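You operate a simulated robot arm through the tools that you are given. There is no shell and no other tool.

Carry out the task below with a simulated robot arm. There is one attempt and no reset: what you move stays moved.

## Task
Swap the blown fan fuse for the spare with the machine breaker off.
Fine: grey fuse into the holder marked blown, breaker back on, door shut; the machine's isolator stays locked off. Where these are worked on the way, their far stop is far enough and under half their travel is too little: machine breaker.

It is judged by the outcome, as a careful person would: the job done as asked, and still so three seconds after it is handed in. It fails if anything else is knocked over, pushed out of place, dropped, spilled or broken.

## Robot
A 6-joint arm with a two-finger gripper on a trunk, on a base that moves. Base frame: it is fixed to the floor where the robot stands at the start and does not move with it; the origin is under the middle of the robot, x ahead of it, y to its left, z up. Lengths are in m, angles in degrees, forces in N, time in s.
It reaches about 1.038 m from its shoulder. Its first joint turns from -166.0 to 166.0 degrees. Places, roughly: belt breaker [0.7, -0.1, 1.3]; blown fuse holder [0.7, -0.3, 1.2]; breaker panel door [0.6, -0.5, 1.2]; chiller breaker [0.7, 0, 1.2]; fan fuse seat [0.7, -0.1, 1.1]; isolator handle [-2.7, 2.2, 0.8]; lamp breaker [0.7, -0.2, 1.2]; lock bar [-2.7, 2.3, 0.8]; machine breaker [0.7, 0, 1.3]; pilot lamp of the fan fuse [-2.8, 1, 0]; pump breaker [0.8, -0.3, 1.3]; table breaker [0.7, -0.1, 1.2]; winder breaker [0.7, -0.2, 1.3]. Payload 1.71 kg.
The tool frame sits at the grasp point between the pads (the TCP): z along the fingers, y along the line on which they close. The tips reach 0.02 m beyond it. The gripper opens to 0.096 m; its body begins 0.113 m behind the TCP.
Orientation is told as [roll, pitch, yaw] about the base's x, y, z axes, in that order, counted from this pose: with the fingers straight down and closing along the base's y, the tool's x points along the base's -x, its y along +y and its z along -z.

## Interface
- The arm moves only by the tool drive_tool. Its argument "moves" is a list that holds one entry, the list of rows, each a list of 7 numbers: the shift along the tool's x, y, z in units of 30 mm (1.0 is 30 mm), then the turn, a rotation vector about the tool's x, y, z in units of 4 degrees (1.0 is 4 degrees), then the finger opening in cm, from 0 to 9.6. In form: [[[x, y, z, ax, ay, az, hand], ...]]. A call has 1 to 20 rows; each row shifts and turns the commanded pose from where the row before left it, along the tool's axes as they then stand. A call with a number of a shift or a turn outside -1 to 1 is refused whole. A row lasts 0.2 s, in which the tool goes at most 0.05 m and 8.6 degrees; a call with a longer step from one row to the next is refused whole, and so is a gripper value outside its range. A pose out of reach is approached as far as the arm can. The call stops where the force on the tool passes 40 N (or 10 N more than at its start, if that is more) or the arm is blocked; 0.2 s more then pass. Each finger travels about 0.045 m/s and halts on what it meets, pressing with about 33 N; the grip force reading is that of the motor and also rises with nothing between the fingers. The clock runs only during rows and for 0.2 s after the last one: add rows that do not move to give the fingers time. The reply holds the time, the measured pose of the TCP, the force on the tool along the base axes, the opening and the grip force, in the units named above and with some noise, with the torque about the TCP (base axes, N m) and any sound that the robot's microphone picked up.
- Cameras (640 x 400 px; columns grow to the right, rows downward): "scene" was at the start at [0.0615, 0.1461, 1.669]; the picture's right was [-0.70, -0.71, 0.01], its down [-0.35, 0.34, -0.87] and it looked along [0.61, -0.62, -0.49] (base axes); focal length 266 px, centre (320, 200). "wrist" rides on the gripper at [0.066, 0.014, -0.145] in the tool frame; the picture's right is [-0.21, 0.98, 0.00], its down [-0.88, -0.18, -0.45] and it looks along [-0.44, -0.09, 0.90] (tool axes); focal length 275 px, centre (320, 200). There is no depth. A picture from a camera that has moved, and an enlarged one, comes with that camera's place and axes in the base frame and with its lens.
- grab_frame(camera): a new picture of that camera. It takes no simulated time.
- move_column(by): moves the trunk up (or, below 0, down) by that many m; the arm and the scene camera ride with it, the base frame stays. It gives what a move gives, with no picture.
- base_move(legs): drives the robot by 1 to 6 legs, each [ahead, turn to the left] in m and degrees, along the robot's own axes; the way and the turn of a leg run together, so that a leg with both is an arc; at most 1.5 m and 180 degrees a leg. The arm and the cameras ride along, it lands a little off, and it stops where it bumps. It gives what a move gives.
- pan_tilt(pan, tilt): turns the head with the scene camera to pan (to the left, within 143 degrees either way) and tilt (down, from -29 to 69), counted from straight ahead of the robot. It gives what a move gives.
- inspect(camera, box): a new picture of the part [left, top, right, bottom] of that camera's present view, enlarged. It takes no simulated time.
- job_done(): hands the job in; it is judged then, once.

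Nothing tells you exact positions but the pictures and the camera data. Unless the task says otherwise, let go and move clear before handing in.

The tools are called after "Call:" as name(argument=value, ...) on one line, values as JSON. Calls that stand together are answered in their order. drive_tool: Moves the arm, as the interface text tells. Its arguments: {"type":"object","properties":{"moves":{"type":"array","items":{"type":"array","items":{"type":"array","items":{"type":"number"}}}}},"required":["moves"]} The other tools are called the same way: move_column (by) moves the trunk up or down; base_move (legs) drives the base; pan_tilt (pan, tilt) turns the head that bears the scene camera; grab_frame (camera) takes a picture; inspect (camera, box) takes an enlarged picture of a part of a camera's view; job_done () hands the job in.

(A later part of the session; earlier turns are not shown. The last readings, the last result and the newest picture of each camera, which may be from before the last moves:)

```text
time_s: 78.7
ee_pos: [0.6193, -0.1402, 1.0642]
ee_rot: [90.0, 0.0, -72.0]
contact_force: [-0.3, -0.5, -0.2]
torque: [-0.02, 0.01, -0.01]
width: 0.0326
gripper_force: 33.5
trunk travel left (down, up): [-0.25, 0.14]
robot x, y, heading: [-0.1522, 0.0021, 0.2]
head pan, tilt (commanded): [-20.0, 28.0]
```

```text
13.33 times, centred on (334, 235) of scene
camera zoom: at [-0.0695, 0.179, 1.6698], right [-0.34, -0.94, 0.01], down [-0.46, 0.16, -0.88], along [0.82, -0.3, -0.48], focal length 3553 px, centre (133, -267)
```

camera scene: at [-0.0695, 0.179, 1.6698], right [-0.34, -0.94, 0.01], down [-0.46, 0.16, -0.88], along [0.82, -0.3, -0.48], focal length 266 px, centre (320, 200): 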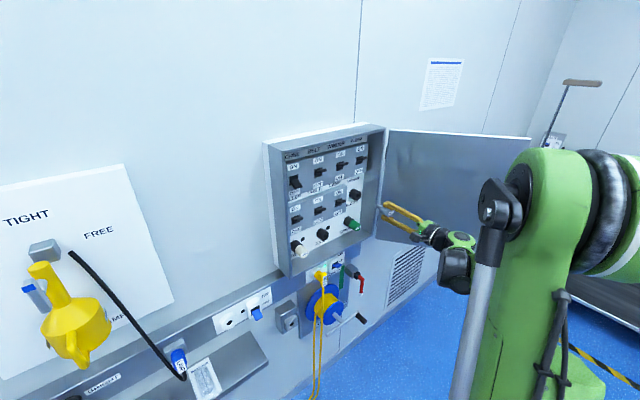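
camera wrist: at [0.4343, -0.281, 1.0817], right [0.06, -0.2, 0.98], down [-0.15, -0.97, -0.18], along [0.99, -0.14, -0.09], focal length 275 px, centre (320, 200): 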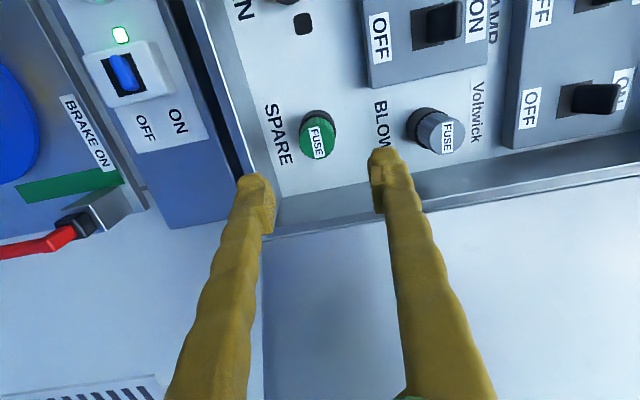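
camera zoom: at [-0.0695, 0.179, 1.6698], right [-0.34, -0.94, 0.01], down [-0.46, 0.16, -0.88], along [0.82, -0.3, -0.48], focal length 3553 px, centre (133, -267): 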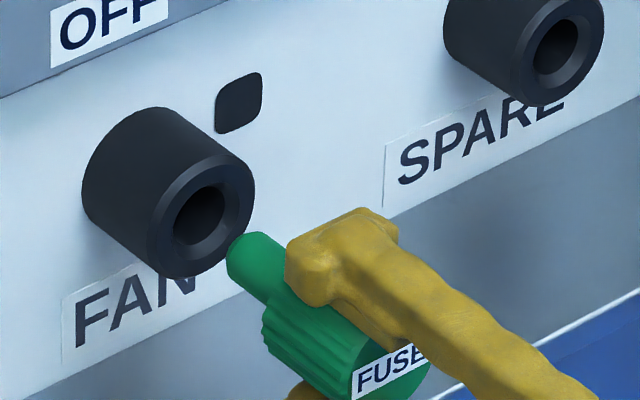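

Alignment is as good as it was for BLOWN. I'll insert the green fuse slowly into FAN.

Call:
drive_tool(moves=[[[0, 0, 0.1, 0, 0, 0, 2], [0, 0, 0.12, 0, 0, 0, 2], [0, 0, 0.12, 0, 0, 0, 2], [0, 0, 0.12, 0, 0, 0, 2], [0, 0, 0.12, 0, 0, 0, 2], [0, 0, 0.12, 0, 0, 0, 2], [0, 0, 0.12, 0, 0, 0, 2], [0, 0, 0.12, 0, 0, 0, 2], [0, 0, 0.12, 0, 0, 0, 2], [0, 0, 0, 0, 0, 0, 2]]])

Call:
inspect(camera="wrist", box=[220, 80, 420, 260])

Call:
inspect(camera="scene", box=[300, 215, 364, 255])

```text
time_s: 80.9
ee_pos: [0.6491, -0.1301, 1.065]
ee_rot: [90.0, 0.0, -72.0]
contact_force: [0.0, -0.6, 0.1]
torque: [-0.01, 0.0, 0.01]
width: 0.0328
gripper_force: 32.7
trunk travel left (down, up): [-0.25, 0.14]
robot x, y, heading: [-0.1537, 0.001, 0.0]
head pan, tilt (commanded): [-20.0, 28.0]
```

```text
2.22 times, centred on (320, 170) of wrist
camera zoom: at [0.4899, -0.111, 1.0787], right [0.06, -0.2, 0.98], down [-0.15, -0.97, -0.18], along [0.99, -0.14, -0.09], focal length 612 px, centre (320, 267)
```

zoom: 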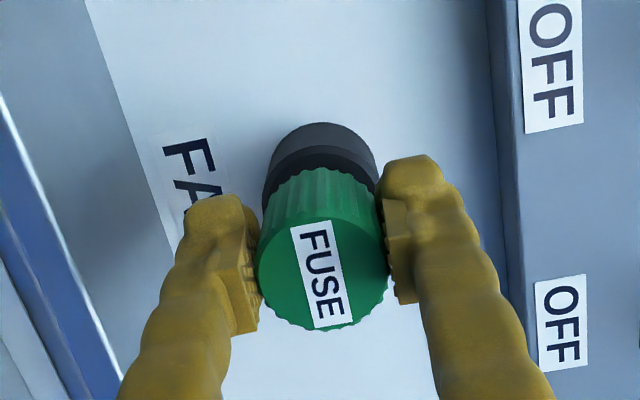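

```text
10.00 times, centred on (332, 235) of scene
camera zoom: at [-0.0694, 0.1791, 1.6698], right [-0.34, -0.94, 0.01], down [-0.46, 0.16, -0.88], along [0.82, -0.3, -0.48], focal length 2665 px, centre (200, -150)
```

zoom: 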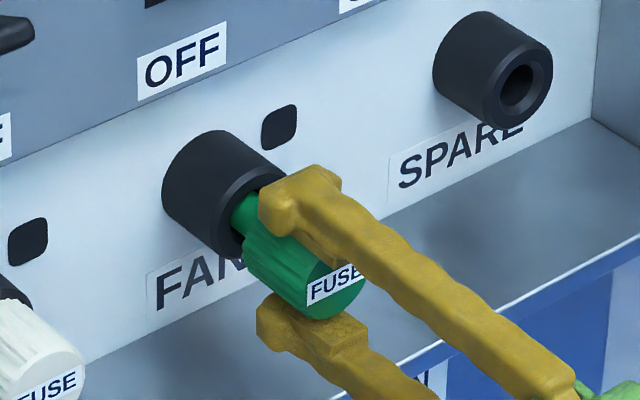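

The barrel is in with no side force. I'll push the last 1.5 cm until seated.

Call:
drive_tool(moves=[[[0, 0, 0.1, 0, 0, 0, 2], [0, 0, 0.1, 0, 0, 0, 2], [0, 0, 0.1, 0, 0, 0, 2], [0, 0, 0.1, 0, 0, 0, 2], [0, 0, 0.1, 0, 0, 0, 2], [0, 0, 0.08, 0, 0, 0, 2], [0, 0, 0, 0, 0, 0, 2], [0, 0, 0, 0, 0, 0, 2]]])

Call:
inspect(camera="wrist", box=[220, 80, 420, 260])

Call:
inspect(camera="scene", box=[300, 215, 364, 255])

```text
time_s: 82.7
ee_pos: [0.6652, -0.1246, 1.0664]
ee_rot: [90.0, 0.0, -72.0]
contact_force: [-25.4, -7.5, -14.5]
torque: [-0.03, 0.16, -0.06]
width: 0.0328
gripper_force: 33.3
trunk travel left (down, up): [-0.25, 0.14]
robot x, y, heading: [-0.1516, 0.0015, 0.1]
head pan, tilt (commanded): [-20.0, 28.0]
```

```text
2.22 times, centred on (320, 170) of wrist
camera zoom: at [0.506, -0.1066, 1.0796], right [0.06, -0.2, 0.98], down [-0.15, -0.97, -0.18], along [0.99, -0.14, -0.09], focal length 612 px, centre (320, 267)
```

zoom: 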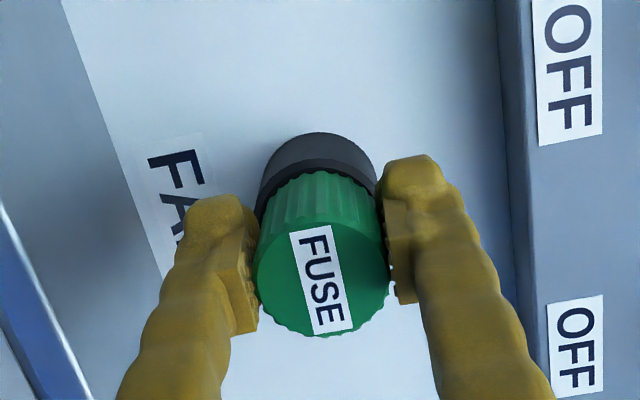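

```text
10.00 times, centred on (332, 235) of scene
camera zoom: at [-0.0707, 0.1782, 1.6698], right [-0.34, -0.94, 0.0], down [-0.45, 0.16, -0.88], along [0.82, -0.3, -0.48], focal length 2665 px, centre (200, -150)
```

zoom: 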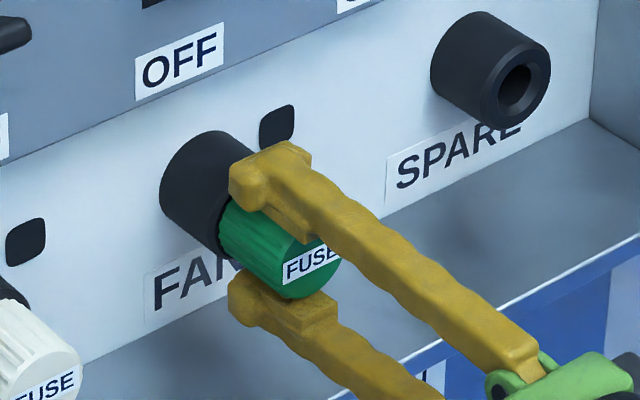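

The green fuse bottoms out flush in the FAN holder with 26 N push-back. I'll relax the side load and release, then back away.

Call:
drive_tool(moves=[[[0, -0.04, 0, 0, 0, 0, 2], [0, 0, 0, 0, 0, 0, 2], [0, 0, 0, 0, 0, 0, 3.6], [0, 0, 0, 0, 0, 0, 4.5], [0, 0, 0, 0, 0, 0, 5.2], [0, 0, 0, 0, 0, 0, 5.2], [0, 0, 0, 0, 0, 0, 5.2]]])

Call:
inspect(camera="scene", box=[300, 215, 364, 255])

Call:
drive_tool(moves=[[[0, 0, -0.2, 0, 0, 0, 5.2], [0, 0, -0.4, 0, 0, 0, 5.2], [0, 0, -0.6, 0, 0, 0, 5.2], [0, 0, -0.7, 0, 0, 0, 5.2], [0, 0, -0.7, 0, 0, 0, 5.2], [0, 0, -0.7, 0, 0, 0, 5.2], [0, 0, -0.7, 0, 0, 0, 5.2], [0, 0, -0.5, 0, 0, 0, 5.2], [0, 0, -0.3, 0, 0, 0, 5.2], [0, 0, 0, 0, 0, 0, 5.2], [0, 0, 0, 0, 0, 0, 5.2]]])

Call:
grab_frame(camera="wrist")

Call:
inspect(camera="scene", box=[260, 120, 400, 260])

```text
time_s: 84.3
ee_pos: [0.6645, -0.1251, 1.0638]
ee_rot: [90.0, 0.0, -71.9]
contact_force: [-0.3, 0.0, -0.4]
torque: [-0.01, -0.01, 0.0]
width: 0.0519
gripper_force: 0.0
trunk travel left (down, up): [-0.25, 0.14]
robot x, y, heading: [-0.1485, 0.0015, 0.2]
head pan, tilt (commanded): [-20.0, 28.0]
```

```text
10.00 times, centred on (332, 235) of scene
camera zoom: at [-0.0695, 0.179, 1.6698], right [-0.34, -0.94, 0.01], down [-0.46, 0.16, -0.88], along [0.82, -0.3, -0.48], focal length 2665 px, centre (200, -150)
```

zoom: 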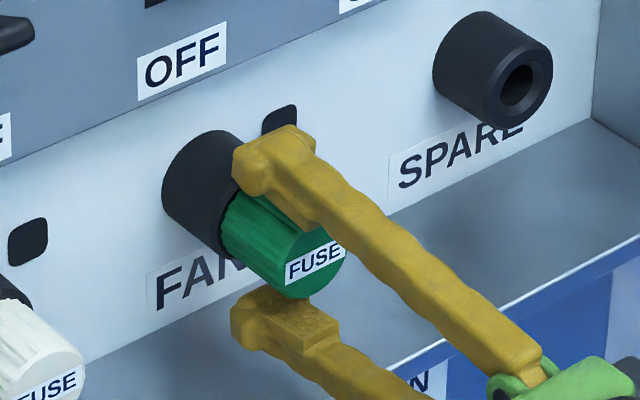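

```text
time_s: 86.7
ee_pos: [0.529, -0.169, 1.0643]
ee_rot: [90.0, -0.1, -72.1]
contact_force: [-0.1, -0.5, 0.6]
torque: [0.05, 0.0, -0.01]
width: 0.0523
gripper_force: 0.1
trunk travel left (down, up): [-0.25, 0.14]
robot x, y, heading: [-0.1485, 0.0008, 0.0]
head pan, tilt (commanded): [-20.0, 28.0]
```

```text
taken
camera wrist: at [0.3698, -0.1502, 1.0786], right [0.06, -0.2, 0.98], down [-0.15, -0.97, -0.18], along [0.99, -0.14, -0.09], focal length 275 px, centre (320, 200)
```

wrist: 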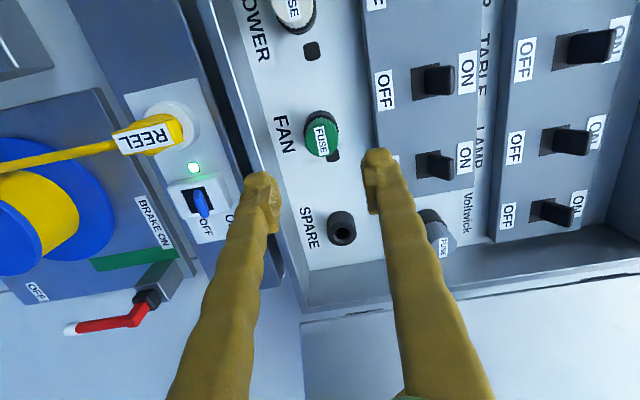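

```text
2.86 times, centred on (330, 190) of scene
camera zoom: at [-0.0696, 0.179, 1.6698], right [-0.34, -0.94, 0.01], down [-0.46, 0.16, -0.88], along [0.82, -0.3, -0.48], focal length 761 px, centre (291, 229)
```

zoom: 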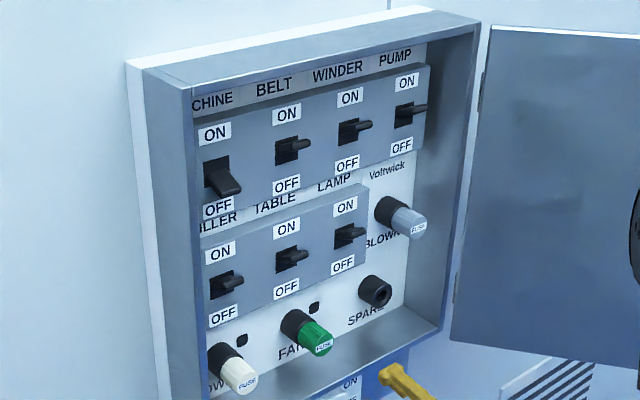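

Green is seated in FAN, grey in BLOWN, SPARE empty. Next I'll turn MACHINE back ON: closed fingers go below the toggle, between it and CHILLER (tip at about z 1.19).

Call:
drive_tool(moves=[[[0.3, 0.4, 0, 0, 0, 0, 3], [0.4, 0.65, 0, 0, 0, 0, 2], [0.4, 0.65, 0, 0, 0, 0, 0], [0.4, 0.7, 0, 0, 0, 0, 0], [0.4, 0.7, 0, 0, 0, 0, 0], [0.4, 0.7, 0, 0, 0, 0, 0], [0.4, 0.7, 0, 0, 0, 0, 0], [0.4, 0.7, 0, 0, 0, 0, 0], [0.4, 0.65, 0, 0, 0, 0, 0], [0.3, 0.45, 0, 0, 0, 0, 0], [0.14, 0.06, 0, 0, 0, 0, 0], [0, 0, 0, 0, 0, 0, 0], [0, 0, 0, 0, 0, 0, 0], [0, 0, 0, 0, 0, 0, 0], [0, 0, 0, 0, 0, 0, 0], [0, 0, 0, 0, 0, 0, 0]]])

Call:
grab_frame(camera="wrist")

Call:
inspect(camera="scene", box=[240, 120, 400, 220])

```text
time_s: 90.1
ee_pos: [0.4914, -0.0566, 1.2549]
ee_rot: [89.9, -0.1, -72.0]
contact_force: [0.7, -0.5, 0.0]
torque: [-0.03, -0.03, 0.01]
width: 0.0
gripper_force: 29.3
trunk travel left (down, up): [-0.25, 0.14]
robot x, y, heading: [-0.15, -0.0019, 0.1]
head pan, tilt (commanded): [-20.0, 28.0]
```

```text
taken
camera wrist: at [0.3328, -0.037, 1.2682], right [0.06, -0.2, 0.98], down [-0.15, -0.97, -0.18], along [0.99, -0.14, -0.09], focal length 275 px, centre (320, 200)
```

wrist: 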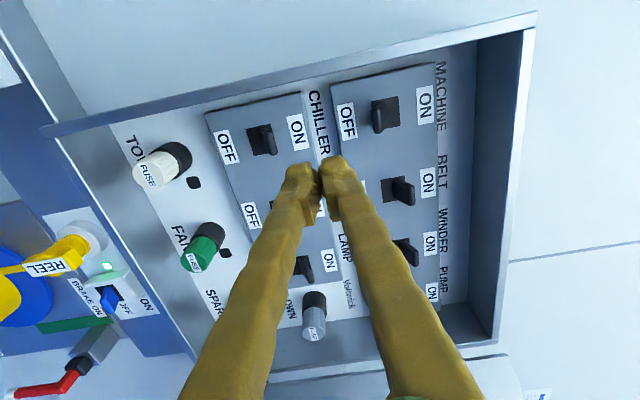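

```text
4.00 times, centred on (320, 170) of scene
camera zoom: at [-0.0697, 0.1791, 1.6698], right [-0.34, -0.94, 0.01], down [-0.46, 0.16, -0.88], along [0.82, -0.3, -0.48], focal length 1066 px, centre (320, 320)
```

zoom: 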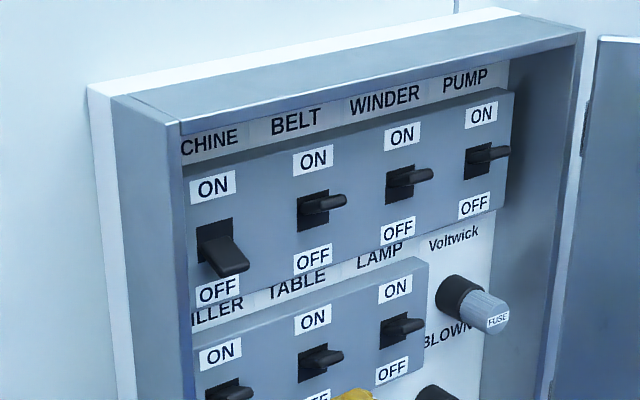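

Fingers are closed in front of the gap between MACHINE (OFF) and CHILLER (ON). I'll zoom in to check the exact clearances.

Call:
inspect(camera="wrist", box=[230, 70, 450, 210])

```text
2.86 times, centred on (340, 140) of wrist
camera zoom: at [0.3328, -0.037, 1.2682], right [0.06, -0.2, 0.98], down [-0.15, -0.97, -0.18], along [0.99, -0.14, -0.09], focal length 786 px, centre (263, 371)
```

zoom: 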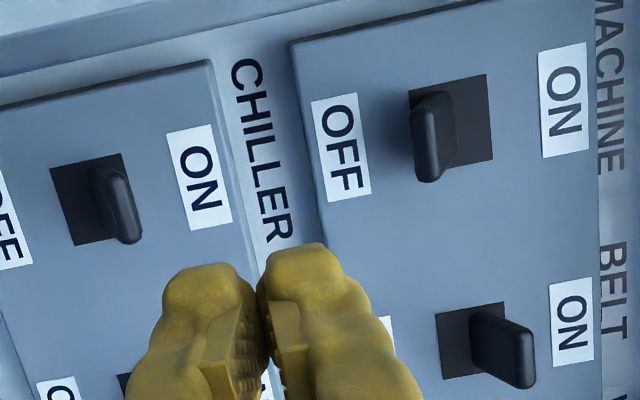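

Clear gap from z≈1.21 to 1.31. I'll advance into it, with a 3 mm left correction, and let it settle before lifting.

Call:
drive_tool(moves=[[[0.1, 0.1, 0.3, 0, 0, 0, 0], [0, 0, 0.5, 0, 0, 0, 0], [0, 0, 0.6, 0, 0, 0, 0], [0, 0, 0.6, 0, 0, 0, 0], [0, 0, 0.6, 0, 0, 0, 0], [0, 0, 0.6, 0, 0, 0, 0], [0, 0, 0.5, 0, 0, 0, 0], [0, 0, 0.4, 0, 0, 0, 0], [0, 0, 0.33, 0, 0, 0, 0], [0, 0, 0, 0, 0, 0, 0], [0, 0, 0, 0, 0, 0, 0], [0, 0, 0, 0, 0, 0, 0]]])

Call:
grab_frame(camera="wrist")

Call:
inspect(camera="scene", box=[260, 140, 372, 210])

```text
time_s: 92.7
ee_pos: [0.6158, -0.0116, 1.257]
ee_rot: [90.0, 0.0, -72.0]
contact_force: [-0.7, 0.7, 0.3]
torque: [0.01, 0.02, -0.03]
width: 0.0
gripper_force: 28.9
trunk travel left (down, up): [-0.25, 0.14]
robot x, y, heading: [-0.1528, 0.0001, 0.1]
head pan, tilt (commanded): [-20.0, 28.0]
```

```text
taken
camera wrist: at [0.4571, 0.007, 1.2711], right [0.06, -0.2, 0.98], down [-0.15, -0.97, -0.18], along [0.99, -0.14, -0.09], focal length 275 px, centre (320, 200)
```

wrist: 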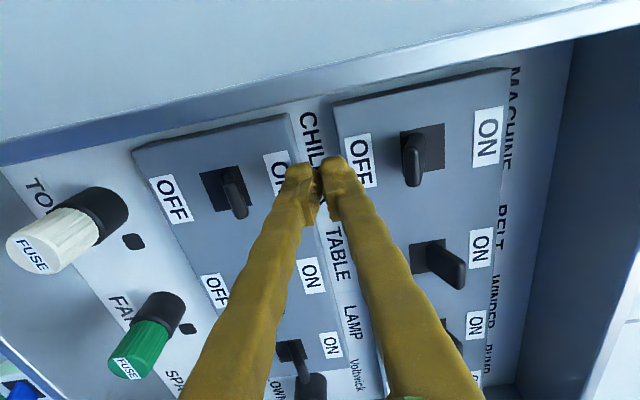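

```text
5.71 times, centred on (316, 175) of scene
camera zoom: at [-0.0696, 0.1791, 1.6698], right [-0.34, -0.94, 0.01], down [-0.46, 0.16, -0.88], along [0.82, -0.3, -0.48], focal length 1523 px, centre (343, 343)
```

zoom: 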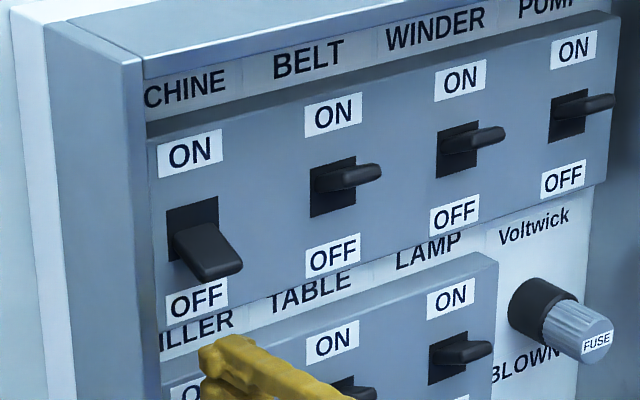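

Fingertips are under the MACHINE toggle and clear of CHILLER. I'll lift slowly to flip it ON.

Call:
drive_tool(moves=[[[0, 0.2, 0, 0, 0, 0, 0], [0, 0.25, 0, 0, 0, 0, 0], [0, 0.25, 0, 0, 0, 0, 0], [0, 0.25, 0, 0, 0, 0, 0], [0, 0.25, 0, 0, 0, 0, 0], [0, 0.2, 0, 0, 0, 0, 0], [0, 0.15, 0, 0, 0, 0, 0], [0, 0, 0, 0, 0, 0, 0]]])

Call:
grab_frame(camera="wrist")

Call:
inspect(camera="scene", box=[260, 140, 372, 210])

```text
time_s: 94.5
ee_pos: [0.6149, -0.014, 1.3045]
ee_rot: [90.2, -0.2, -72.1]
contact_force: [-23.3, -4.2, -5.6]
torque: [0.03, -0.3, 0.07]
width: 0.0001
gripper_force: 29.6
trunk travel left (down, up): [-0.25, 0.14]
robot x, y, heading: [-0.1532, -0.0014, -0.0]
head pan, tilt (commanded): [-20.0, 28.0]
```

```text
taken
camera wrist: at [0.456, 0.0057, 1.3184], right [0.06, -0.2, 0.98], down [-0.15, -0.97, -0.18], along [0.99, -0.14, -0.09], focal length 275 px, centre (320, 200)
```

wrist: 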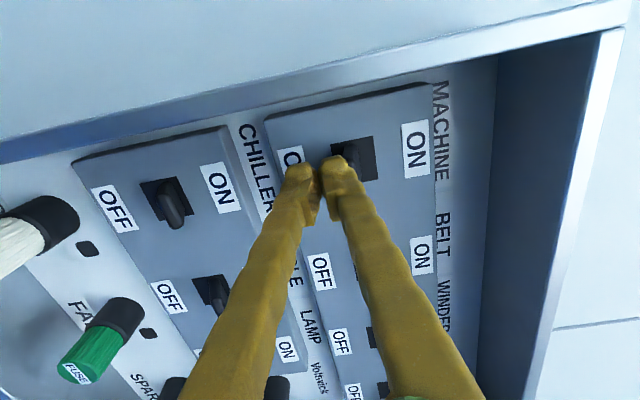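

```text
5.71 times, centred on (316, 175) of scene
camera zoom: at [-0.0733, 0.1785, 1.6699], right [-0.34, -0.94, 0.0], down [-0.45, 0.16, -0.88], along [0.82, -0.3, -0.48], focal length 1523 px, centre (343, 343)
```

zoom: 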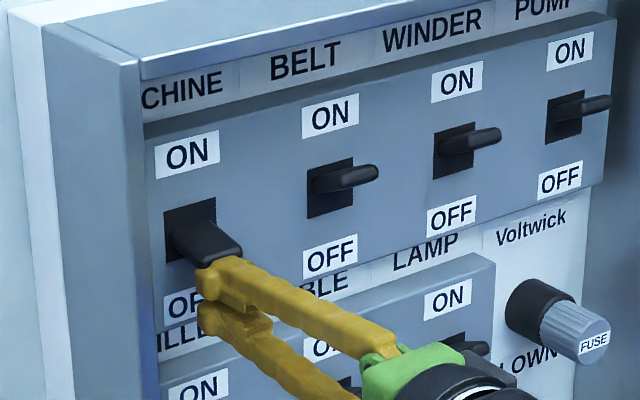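

The toggle is halfway up, with moderate force. I'll continue lifting in small steps past centre.

Call:
drive_tool(moves=[[[0, 0.12, -0.05, 0, 0, 0, 0], [0, 0.15, -0.05, 0, 0, 0, 0], [0, 0.15, 0, 0, 0, 0, 0], [0, 0.15, 0, 0, 0, 0, 0], [0, 0.12, 0, 0, 0, 0, 0], [0, 0, 0, 0, 0, 0, 0]]])

Call:
grab_frame(camera="wrist")

Call:
inspect(camera="scene", box=[260, 140, 372, 210])

```text
time_s: 95.9
ee_pos: [0.6153, -0.0143, 1.3236]
ee_rot: [90.0, 0.1, -72.0]
contact_force: [-0.4, 0.6, -0.4]
torque: [-0.01, 0.0, 0.01]
width: 0.0001
gripper_force: 29.3
trunk travel left (down, up): [-0.25, 0.14]
robot x, y, heading: [-0.1523, -0.001, 0.1]
head pan, tilt (commanded): [-20.0, 28.0]
```

```text
taken
camera wrist: at [0.456, 0.0049, 1.3381], right [0.06, -0.2, 0.98], down [-0.15, -0.97, -0.18], along [0.99, -0.14, -0.09], focal length 275 px, centre (320, 200)
```

wrist: 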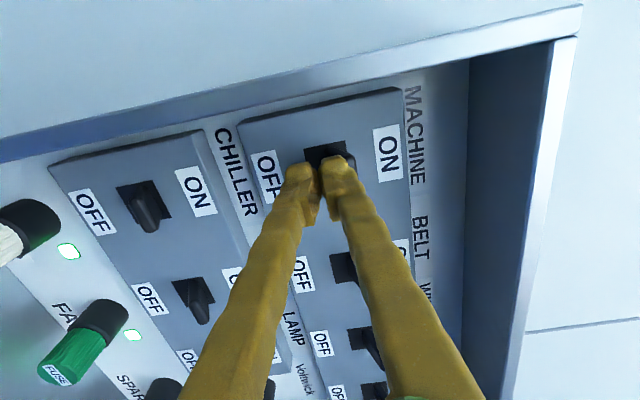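

```text
5.71 times, centred on (316, 175) of scene
camera zoom: at [-0.0698, 0.1791, 1.6698], right [-0.34, -0.94, 0.01], down [-0.46, 0.16, -0.88], along [0.82, -0.3, -0.48], focal length 1523 px, centre (343, 343)
```

zoom: 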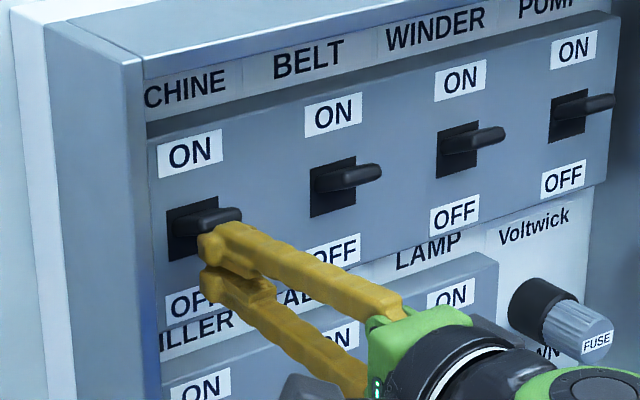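

MACHINE snapped ON, and both pilot lamps lit (including FAN). I'll back off and check the toggle against its neighbours.

Call:
drive_tool(moves=[[[0, -0.1, -0.2, 0, 0, 0, 0], [0, -0.1, -0.5, 0, 0, 0, 0], [0, 0, -0.7, 0, 0, 0, 0], [0, 0, -0.8, 0, 0, 0, 0], [0, 0, -0.8, 0, 0, 0, 0], [0, 0, -0.8, 0, 0, 0, 0], [0, 0, -0.6, 0, 0, 0, 0], [0, 0, -0.4, 0, 0, 0, 0], [0, 0, 0, 0, 0, 0, 0], [0, 0, 0, 0, 0, 0, 0], [0, 0, 0, 0, 0, 0, 0]]])

Call:
grab_frame(camera="wrist")

Call:
inspect(camera="scene", box=[250, 120, 400, 280])

Call:
grab_frame(camera="scene")

```text
time_s: 98.3
ee_pos: [0.4785, -0.0595, 1.3182]
ee_rot: [89.9, -0.2, -72.0]
contact_force: [0.2, -0.7, 0.3]
torque: [-0.02, -0.01, -0.02]
width: 0.0
gripper_force: 28.9
trunk travel left (down, up): [-0.25, 0.14]
robot x, y, heading: [-0.1529, 0.0031, -0.1]
head pan, tilt (commanded): [-20.0, 28.0]
```

```text
taken
camera wrist: at [0.3185, -0.0401, 1.3322], right [0.06, -0.2, 0.98], down [-0.15, -0.97, -0.18], along [0.99, -0.14, -0.09], focal length 275 px, centre (320, 200)
```

wrist: 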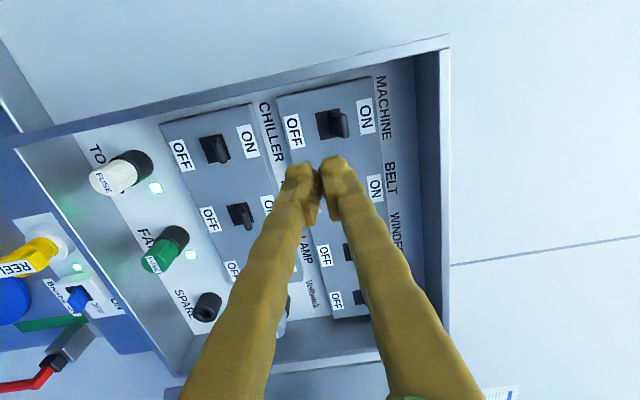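

```text
2.50 times, centred on (325, 200) of scene
camera zoom: at [-0.0698, 0.1791, 1.6698], right [-0.34, -0.94, 0.01], down [-0.46, 0.16, -0.88], along [0.82, -0.3, -0.48], focal length 666 px, centre (308, 200)
```

zoom: 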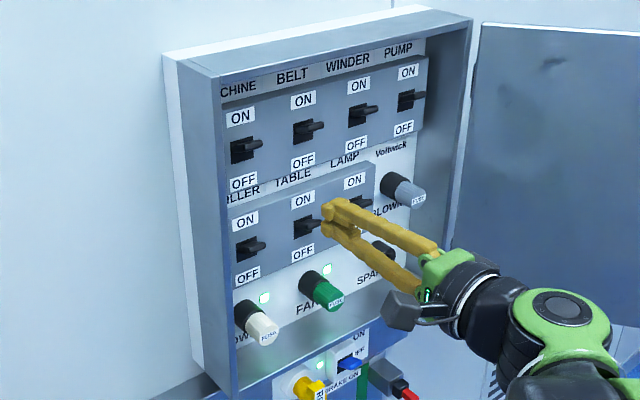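

```text
taken
camera scene: at [-0.0698, 0.1791, 1.6698], right [-0.34, -0.94, 0.01], down [-0.46, 0.16, -0.88], along [0.82, -0.3, -0.48], focal length 266 px, centre (320, 200)
```

scene: 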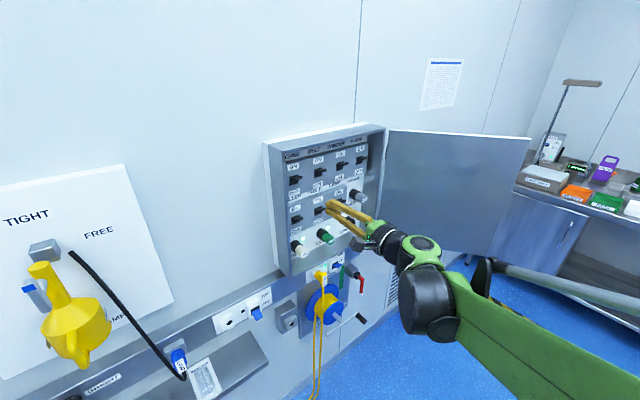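

Everything in the panel is right: MACHINE ON, FAN lamp lit with green seated, grey in BLOWN. Next is the door, which is open about 130° to the right; I'll raise the trunk and tool so I can point the fingers down and reach behind it from above.

Call:
move_column(by=0.12)

Call:
drive_tool(moves=[[[0, 0.3, -0.2, 0, 0, 0, 0], [0, 0.6, -0.3, 0, 0, 0, 0], [0, 0.7, -0.3, 0, 0, 0, 0], [0, 0.7, 0, 0, 0, 0, 0], [0, 0.7, 0, 0, 0, 0, 0], [0, 0.7, 0, 0, 0, 0, 0], [0, 0.5, 0, 0, 0, 0, 0], [0, 0.3, 0, 0, 0, 0, 0], [0, 0, 0, 0, 0, 0, 0], [0, 0, 0, 0, 0, 0, 0]]])

Call:
grab_frame(camera="scene")

```text
time_s: 99.8
ee_pos: [0.4772, -0.0605, 1.4374]
ee_rot: [90.0, -0.1, -72.0]
contact_force: [0.9, 0.5, -0.7]
torque: [0.02, 0.03, 0.0]
width: 0.0002
gripper_force: 29.6
trunk travel left (down, up): [-0.37, 0.02]
robot x, y, heading: [-0.1557, -0.0009, 0.1]
head pan, tilt (commanded): [-20.0, 28.0]
```

```text
time_s: 102.0
ee_pos: [0.4552, -0.0655, 1.5735]
ee_rot: [90.0, -0.1, -72.0]
contact_force: [-0.7, 0.5, -0.2]
torque: [0.01, -0.01, 0.0]
width: 0.0
gripper_force: 29.8
trunk travel left (down, up): [-0.37, 0.02]
robot x, y, heading: [-0.1535, -0.0008, 0.0]
head pan, tilt (commanded): [-20.0, 28.0]
```

```text
taken
camera scene: at [-0.0679, 0.1791, 1.7897], right [-0.34, -0.94, 0.01], down [-0.46, 0.16, -0.88], along [0.82, -0.3, -0.48], focal length 266 px, centre (320, 200)
```

scene: 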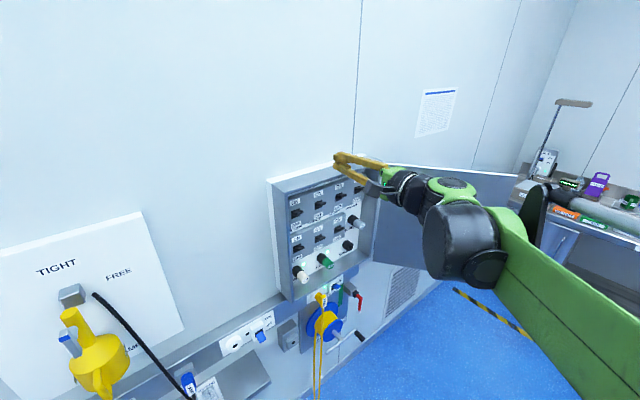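

Tool raised. I'll rotate it so the fingers point straight down.

Call:
drive_tool(moves=[[[0, 0, 0, 1, 0, 0, 0], [0, 0, 0, 1, 0, 0, 0], [0, 0, 0, 1, 0, 0, 0], [0, 0, 0, 1, 0, 0, 0], [0, 0, 0, 1, 0, 0, 0], [0, 0, 0, 1, 0, 0, 0], [0, 0, 0, 1, 0, 0, 0], [0, 0, 0, 1, 0, 0, 0], [0, 0, 0, 1, 0, 0, 0], [0, 0, 0, 1, 0, 0, 0], [0, 0, 0, 1, 0, 0, 0], [0, 0, 0, 1, 0, 0, 0], [0, 0, 0, 1, 0, 0, 0], [0, 0, 0, 1, 0, 0, 0], [0, 0, 0, 1, 0, 0, 0], [0, 0, 0, 1, 0, 0, 0], [0, 0, 0, 1, 0, 0, 0], [0, 0, 0, 1, 0, 0, 0], [0, 0, 0, 1, 0, 0, 0], [0, 0, 0, 0, 0, 0, 0]]])

Call:
drive_tool(moves=[[[0, 0, 0, 1, 0, 0, 0], [0, 0, 0, 1, 0, 0, 0], [0, 0, 0, 1, 0, 0, 0], [0, 0, 0, 0.5, 0, 0, 0], [0, 0, 0, 0, 0, 0, 0], [0, 0, 0, 0, 0, 0, 0], [0, 0, 0, 0, 0, 0, 0]]])

Call:
grab_frame(camera="wrist")

Call:
pan_tilt(pan=-45, tilt=30)

Call:
grab_frame(camera="scene")

```text
time_s: 106.2
ee_pos: [0.4547, -0.0665, 1.5725]
ee_rot: [13.9, -0.1, -72.0]
contact_force: [-0.1, -0.4, 0.4]
torque: [-0.01, 0.04, 0.0]
width: 0.0002
gripper_force: 28.9
trunk travel left (down, up): [-0.37, 0.02]
robot x, y, heading: [-0.1547, 0.0001, 0.1]
head pan, tilt (commanded): [-20.0, 28.0]
```

```text
time_s: 107.8
ee_pos: [0.454, -0.0678, 1.5736]
ee_rot: [-0.1, 0.0, -71.9]
contact_force: [0.1, 0.9, -0.4]
torque: [0.0, 0.0, 0.02]
width: 0.0
gripper_force: 30.0
trunk travel left (down, up): [-0.37, 0.02]
robot x, y, heading: [-0.1518, -0.0012, 0.2]
head pan, tilt (commanded): [-20.0, 28.0]
```

```text
taken
camera wrist: at [0.4468, 0.0014, 1.7188], right [0.99, 0.11, 0.0], down [0.1, -0.89, 0.45], along [0.05, -0.44, -0.9], focal length 275 px, centre (320, 200)
```

wrist: 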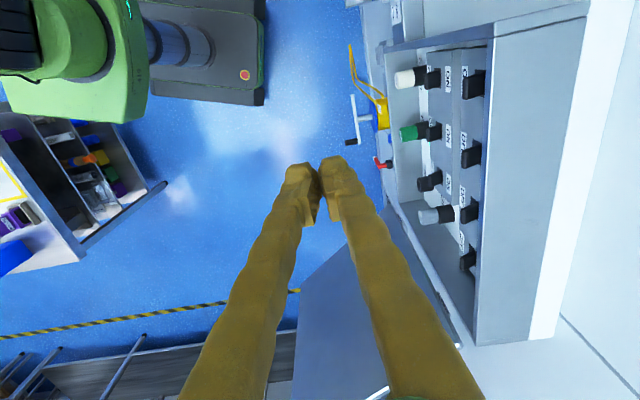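

```text
time_s: 108.7
ee_pos: [0.4559, -0.0689, 1.5736]
ee_rot: [0.0, 0.0, -72.0]
contact_force: [0.3, 0.3, -0.1]
torque: [0.0, -0.02, 0.0]
width: 0.0001
gripper_force: 30.2
trunk travel left (down, up): [-0.37, 0.02]
robot x, y, heading: [-0.152, -0.0012, 0.4]
head pan, tilt (commanded): [-45.0, 30.0]
```

```text
taken
camera scene: at [-0.0894, 0.1464, 1.7869], right [-0.71, -0.71, 0.01], down [-0.37, 0.35, -0.86], along [0.61, -0.61, -0.51], focal length 266 px, centre (320, 200)
```

scene: 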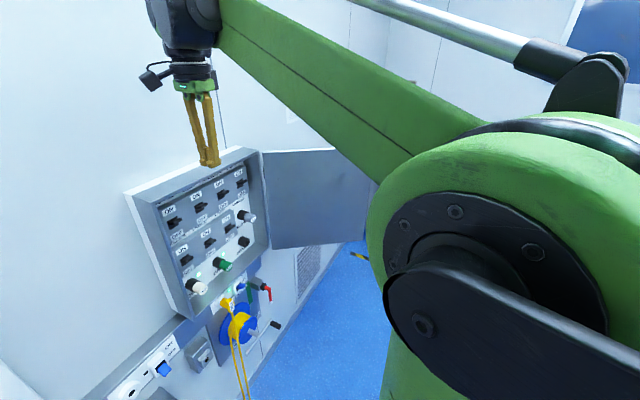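

The view from above shows the open box and the door. I'll zoom in on the door to find its top edge and any handle.

Call:
inspect(camera="wrist", box=[240, 200, 520, 400])

```text
2.00 times, centred on (380, 300) of wrist
camera zoom: at [0.4468, 0.0014, 1.7188], right [0.99, 0.11, 0.0], down [0.1, -0.89, 0.45], along [0.05, -0.44, -0.9], focal length 551 px, centre (200, 0)
```

zoom: 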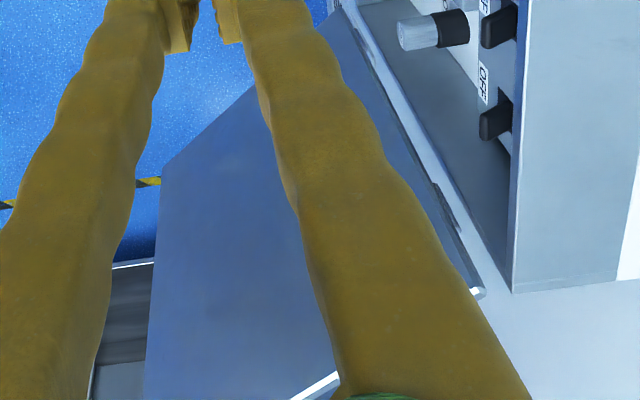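

The hinge is at about [0.70, -0.355] and the free top edge at about [0.46, -0.69], open about 126°, top at z≈1.445. I'll travel above the door to behind its free end, keeping the tips about 10 cm above it.

Call:
drive_tool(moves=[[[-0.4, -0.1, 0, 0, 0, 0, 0], [-0.8, -0.2, 0, 0, 0, 0, 0], [-0.95, -0.2, 0, 0, 0, 0, 0], [-0.95, -0.2, 0, 0, 0, 0, 0], [-0.95, -0.2, 0, 0, 0, 0, 0], [-0.95, -0.2, 0, 0, 0, 0, 0], [-0.95, -0.2, 0, 0, 0, 0, 0], [-0.95, -0.2, 0, 0, 0, 0, 0], [-0.95, -0.2, 0, 0, 0, 0, 0], [-0.95, -0.2, 0, 0, 0, 0, 0], [-0.8, -0.2, 0, 0, 0, 0, 0], [-0.4, -0.1, 0, 0, 0, 0, 0], [0, 0, 0, 0, 0, 0, 0], [0, 0, 0, 0, 0, 0, 0], [0, 0, 0, 0, 0, 0, 0]]])

Call:
grab_frame(camera="wrist")

Call:
grab_frame(camera="scene")

```text
time_s: 111.9
ee_pos: [0.4856, -0.372, 1.5733]
ee_rot: [0.1, 0.0, -71.9]
contact_force: [0.4, -0.2, 0.0]
torque: [0.04, 0.02, -0.01]
width: 0.0001
gripper_force: 29.7
trunk travel left (down, up): [-0.37, 0.02]
robot x, y, heading: [-0.1492, 0.0012, -0.1]
head pan, tilt (commanded): [-45.0, 30.0]
```

```text
taken
camera wrist: at [0.4769, -0.3044, 1.7184], right [0.99, 0.11, 0.0], down [0.1, -0.89, 0.45], along [0.05, -0.44, -0.9], focal length 275 px, centre (320, 200)
```

wrist: 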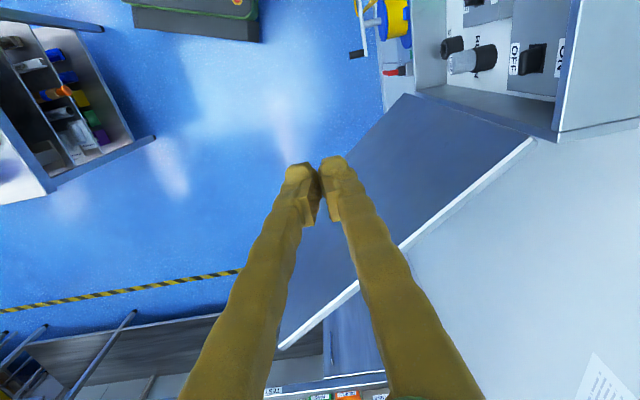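

```text
taken
camera scene: at [-0.0894, 0.1461, 1.7869], right [-0.71, -0.71, 0.01], down [-0.37, 0.35, -0.86], along [0.61, -0.61, -0.51], focal length 266 px, centre (320, 200)
```

scene: 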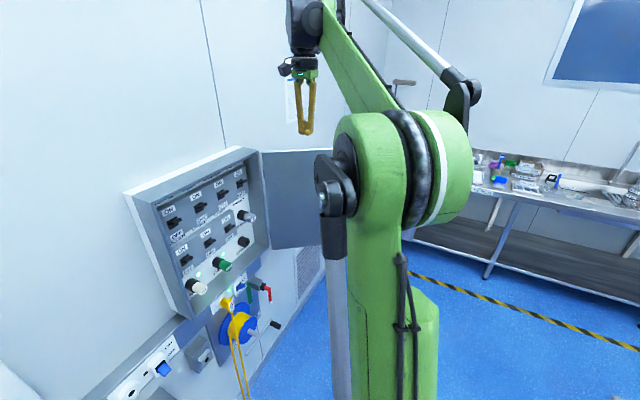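

The door's top edge is clearly visible: hinge ≈[0.697, -0.348], free end ≈[0.460, -0.694]. I'll continue over it to a spot just behind the free end.

Call:
drive_tool(moves=[[[-0.5, -0.05, 0, 0, 0, 0, 0], [-0.8, -0.1, 0, 0, 0, 0, 0], [-0.95, -0.15, 0, 0, 0, 0, 0], [-0.95, -0.15, 0, 0, 0, 0, 0], [-0.95, -0.15, 0, 0, 0, 0, 0], [-0.95, -0.15, 0, 0, 0, 0, 0], [-0.95, -0.15, 0, 0, 0, 0, 0], [-0.95, -0.15, 0, 0, 0, 0, 0], [-0.95, -0.15, 0, 0, 0, 0, 0], [-0.8, -0.13, 0, 0, 0, 0, 0], [-0.8, -0.1, 0, 0, 0, 0, 0], [-0.47, -0.1, 0, 0, 0, 0, 0], [0, 0, 0, 0, 0, 0, 0], [0, 0, 0, 0, 0, 0, 0], [0, 0, 0, 0, 0, 0, 0]]])

Call:
grab_frame(camera="wrist")

Call:
grab_frame(camera="scene")

```text
time_s: 115.1
ee_pos: [0.4943, -0.6021, 1.5381]
ee_rot: [0.0, 0.1, -72.0]
contact_force: [-0.3, -0.7, -0.2]
torque: [-0.05, -0.01, 0.03]
width: 0.0002
gripper_force: 29.6
out of reach, approached as far as the arm can: row 7, 8, 9, 10, 11, 12
trunk travel left (down, up): [-0.37, 0.02]
robot x, y, heading: [-0.1516, -0.003, -0.0]
head pan, tilt (commanded): [-45.0, 30.0]
```

```text
taken
camera wrist: at [0.4863, -0.5335, 1.6835], right [0.99, 0.11, 0.0], down [0.1, -0.89, 0.44], along [0.05, -0.44, -0.9], focal length 275 px, centre (320, 200)
```

wrist: 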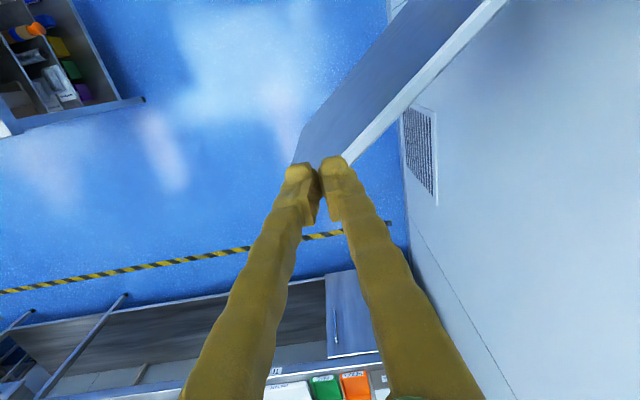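

```text
taken
camera scene: at [-0.0894, 0.1459, 1.787], right [-0.71, -0.71, 0.01], down [-0.37, 0.35, -0.86], along [0.6, -0.61, -0.51], focal length 266 px, centre (320, 200)
```

scene: 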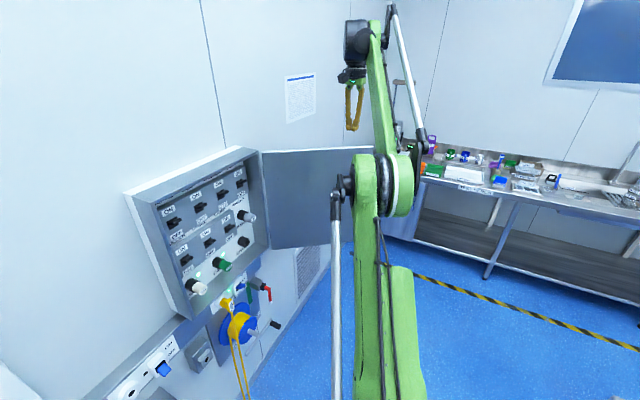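

That spot is out of the arm's reach from here; the tool stopped at [0.49, -0.60]. I'll bring the command back into reach, then drive the base forward to its starting place so I can get behind the door.

Call:
drive_tool(moves=[[[0.5, 0.1, 0, 0, 0, 0, 0], [0.6, 0.1, 0, 0, 0, 0, 0], [0.7, 0.1, 0, 0, 0, 0, 0], [0.7, 0.1, 0, 0, 0, 0, 0], [0.6, 0, 0, 0, 0, 0, 0], [0.5, 0, 0, 0, 0, 0, 0], [0.3, 0, 0, 0, 0, 0, 0], [0, 0, 0, 0, 0, 0, 0], [0, 0, 0, 0, 0, 0, 0]]])

```text
time_s: 117.1
ee_pos: [0.4681, -0.4856, 1.537]
ee_rot: [0.0, 0.0, -72.0]
contact_force: [0.3, 0.2, -0.2]
torque: [-0.01, 0.0, 0.04]
width: 0.0
gripper_force: 29.4
trunk travel left (down, up): [-0.37, 0.02]
robot x, y, heading: [-0.1534, -0.0031, 0.1]
head pan, tilt (commanded): [-45.0, 30.0]
```

The command is back in reach. I'll drive the base forward 0.15 m; the tool is 7 cm above the door top and stays clear of the wall.

Call:
base_move(legs=[[0.15, 0]])

Call:
drive_tool(moves=[[[0, 0, 0, 0, 0, 0, 0], [0, 0, 0, 0, 0, 0, 0], [0, 0, 0, 0, 0, 0, 0], [0, 0, 0, 0, 0, 0, 0], [0, 0, 0, 0, 0, 0, 0]]])

Call:
grab_frame(camera="wrist")

Call:
grab_frame(camera="scene")

```text
time_s: 118.7
ee_pos: [0.6196, -0.4822, 1.5356]
ee_rot: [-0.1, 0.1, -71.8]
contact_force: [0.5, -0.3, -0.3]
torque: [-0.01, -0.01, 0.0]
width: 0.0002
gripper_force: 29.7
trunk travel left (down, up): [-0.37, 0.02]
robot x, y, heading: [-0.0031, 0.0007, 0.2]
head pan, tilt (commanded): [-45.0, 30.0]
```

```text
time_s: 119.9
ee_pos: [0.5971, -0.4819, 1.5439]
ee_rot: [0.7, -0.3, -71.9]
contact_force: [-0.9, -0.6, 0.6]
torque: [-0.03, 0.01, -0.04]
width: 0.0
gripper_force: 29.4
trunk travel left (down, up): [-0.37, 0.02]
robot x, y, heading: [-0.0037, -0.002, 0.3]
head pan, tilt (commanded): [-45.0, 30.0]
```

```text
taken
camera wrist: at [0.5862, -0.413, 1.6903], right [0.99, 0.11, 0.01], down [0.09, -0.89, 0.45], along [0.06, -0.44, -0.89], focal length 275 px, centre (320, 200)
```

wrist: 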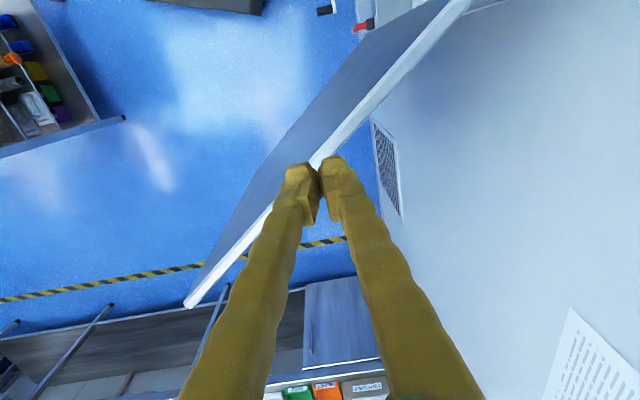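

```text
taken
camera scene: at [0.059, 0.1469, 1.787], right [-0.7, -0.71, 0.01], down [-0.37, 0.35, -0.86], along [0.61, -0.61, -0.51], focal length 266 px, centre (320, 200)
```

scene: 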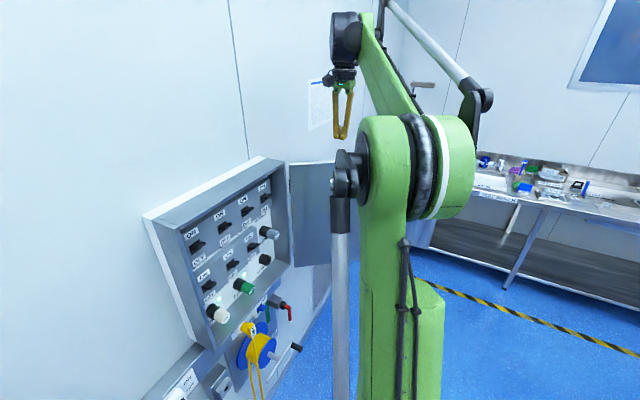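

The free end is confirmed at [0.459, -0.696]. I'll move the tool over and behind it, then check before descending.

Call:
drive_tool(moves=[[[-0.5, -0.3, 0, 0, 0, 0, 0], [-0.7, -0.5, 0, 0, 0, 0, 0], [-0.7, -0.5, 0, 0, 0, 0, 0], [-0.7, -0.5, 0, 0, 0, 0, 0], [-0.7, -0.5, 0, 0, 0, 0, 0], [-0.7, -0.5, 0, 0, 0, 0, 0], [-0.6, -0.5, 0, 0, 0, 0, 0], [-0.5, -0.4, 0, 0, 0, 0, 0], [-0.32, -0.23, 0, 0, 0, 0, 0], [0, 0, 0, 0, 0, 0, 0], [0, 0, 0, 0, 0, 0, 0], [0, 0, 0, 0, 0, 0, 0], [0, 0, 0, 0, 0, 0, 0]]])

Call:
grab_frame(camera="wrist")

Call:
pan_tilt(pan=-52, tilt=25)

Call:
grab_frame(camera="scene")

```text
time_s: 122.7
ee_pos: [0.535, -0.6741, 1.5433]
ee_rot: [0.8, -0.3, -71.8]
contact_force: [-0.6, 0.4, 0.2]
torque: [-0.03, -0.03, 0.0]
width: 0.0
gripper_force: 29.6
trunk travel left (down, up): [-0.37, 0.02]
robot x, y, heading: [-0.003, -0.0005, 0.1]
head pan, tilt (commanded): [-45.0, 30.0]
```

```text
taken
camera wrist: at [0.525, -0.6048, 1.6893], right [0.99, 0.11, 0.01], down [0.09, -0.89, 0.45], along [0.06, -0.44, -0.89], focal length 275 px, centre (320, 200)
```

wrist: 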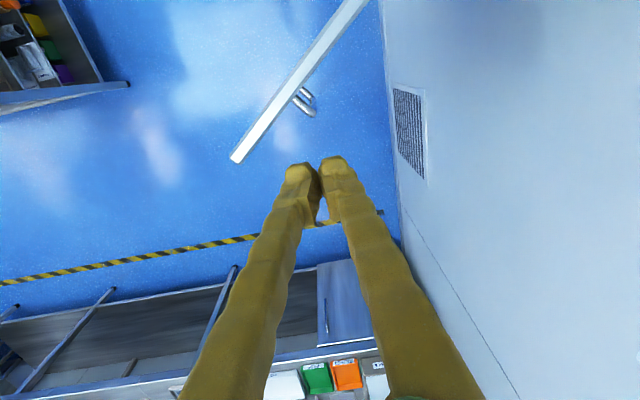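

```text
time_s: 123.4
ee_pos: [0.5353, -0.6734, 1.5444]
ee_rot: [0.7, -0.4, -71.9]
contact_force: [-0.6, 0.3, -0.3]
torque: [0.0, 0.02, 0.0]
width: 0.0001
gripper_force: 29.7
trunk travel left (down, up): [-0.37, 0.02]
robot x, y, heading: [-0.0049, -0.0013, 0.3]
head pan, tilt (commanded): [-52.0, 25.0]
```

```text
taken
camera scene: at [0.0528, 0.1378, 1.795], right [-0.79, -0.62, 0.01], down [-0.28, 0.33, -0.9], along [0.55, -0.71, -0.43], focal length 266 px, centre (320, 200)
```

scene: 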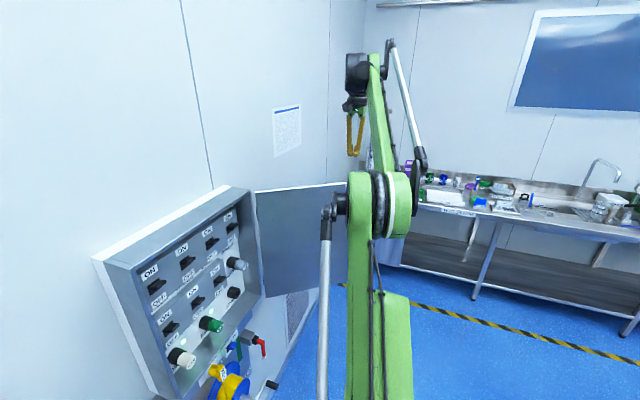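

The tool is behind the free end with about 2–3 cm clearance, and I can see a D-handle on the outer face, lower down. I'll descend about 14 cm so the fingers overlap the top of the door.

Call:
drive_tool(moves=[[[0, 0, 0.4, 0, 0, 0, 0], [0, 0, 0.6, 0, 0, 0, 0], [0, 0, 0.6, 0, 0, 0, 0], [0, 0, 0.6, 0, 0, 0, 0], [0, 0, 0.6, 0, 0, 0, 0], [0, 0, 0.6, 0, 0, 0, 0], [0, 0, 0.6, 0, 0, 0, 0], [0, 0, 0.5, 0, 0, 0, 0], [0, 0, 0.3, 0, 0, 0, 0], [0, 0, 0, 0, 0, 0, 0], [0, 0, 0, 0, 0, 0, 0]]])

Call:
grab_frame(camera="wrist")

Call:
inspect(camera="scene", box=[240, 80, 440, 280])

```text
time_s: 125.8
ee_pos: [0.5386, -0.6743, 1.4]
ee_rot: [0.7, -0.4, -71.8]
contact_force: [-0.8, 0.1, -0.3]
torque: [-0.01, 0.0, 0.02]
width: 0.0001
gripper_force: 28.9
trunk travel left (down, up): [-0.37, 0.02]
robot x, y, heading: [-0.004, -0.0028, 0.2]
head pan, tilt (commanded): [-52.0, 25.0]
```

```text
taken
camera wrist: at [0.5279, -0.6052, 1.5448], right [0.99, 0.11, 0.01], down [0.09, -0.89, 0.45], along [0.06, -0.44, -0.89], focal length 275 px, centre (320, 200)
```

wrist: 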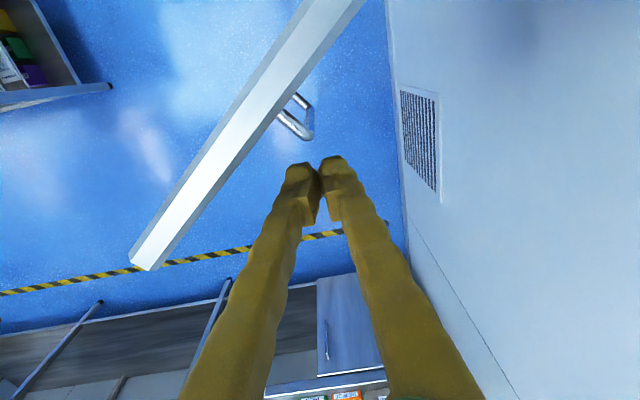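

```text
2.00 times, centred on (340, 180) of scene
camera zoom: at [0.0527, 0.1378, 1.795], right [-0.79, -0.62, 0.01], down [-0.28, 0.33, -0.9], along [0.55, -0.71, -0.43], focal length 533 px, centre (280, 240)
```

zoom: 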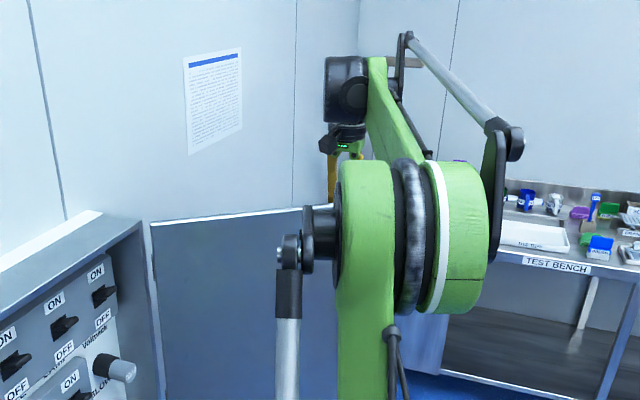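

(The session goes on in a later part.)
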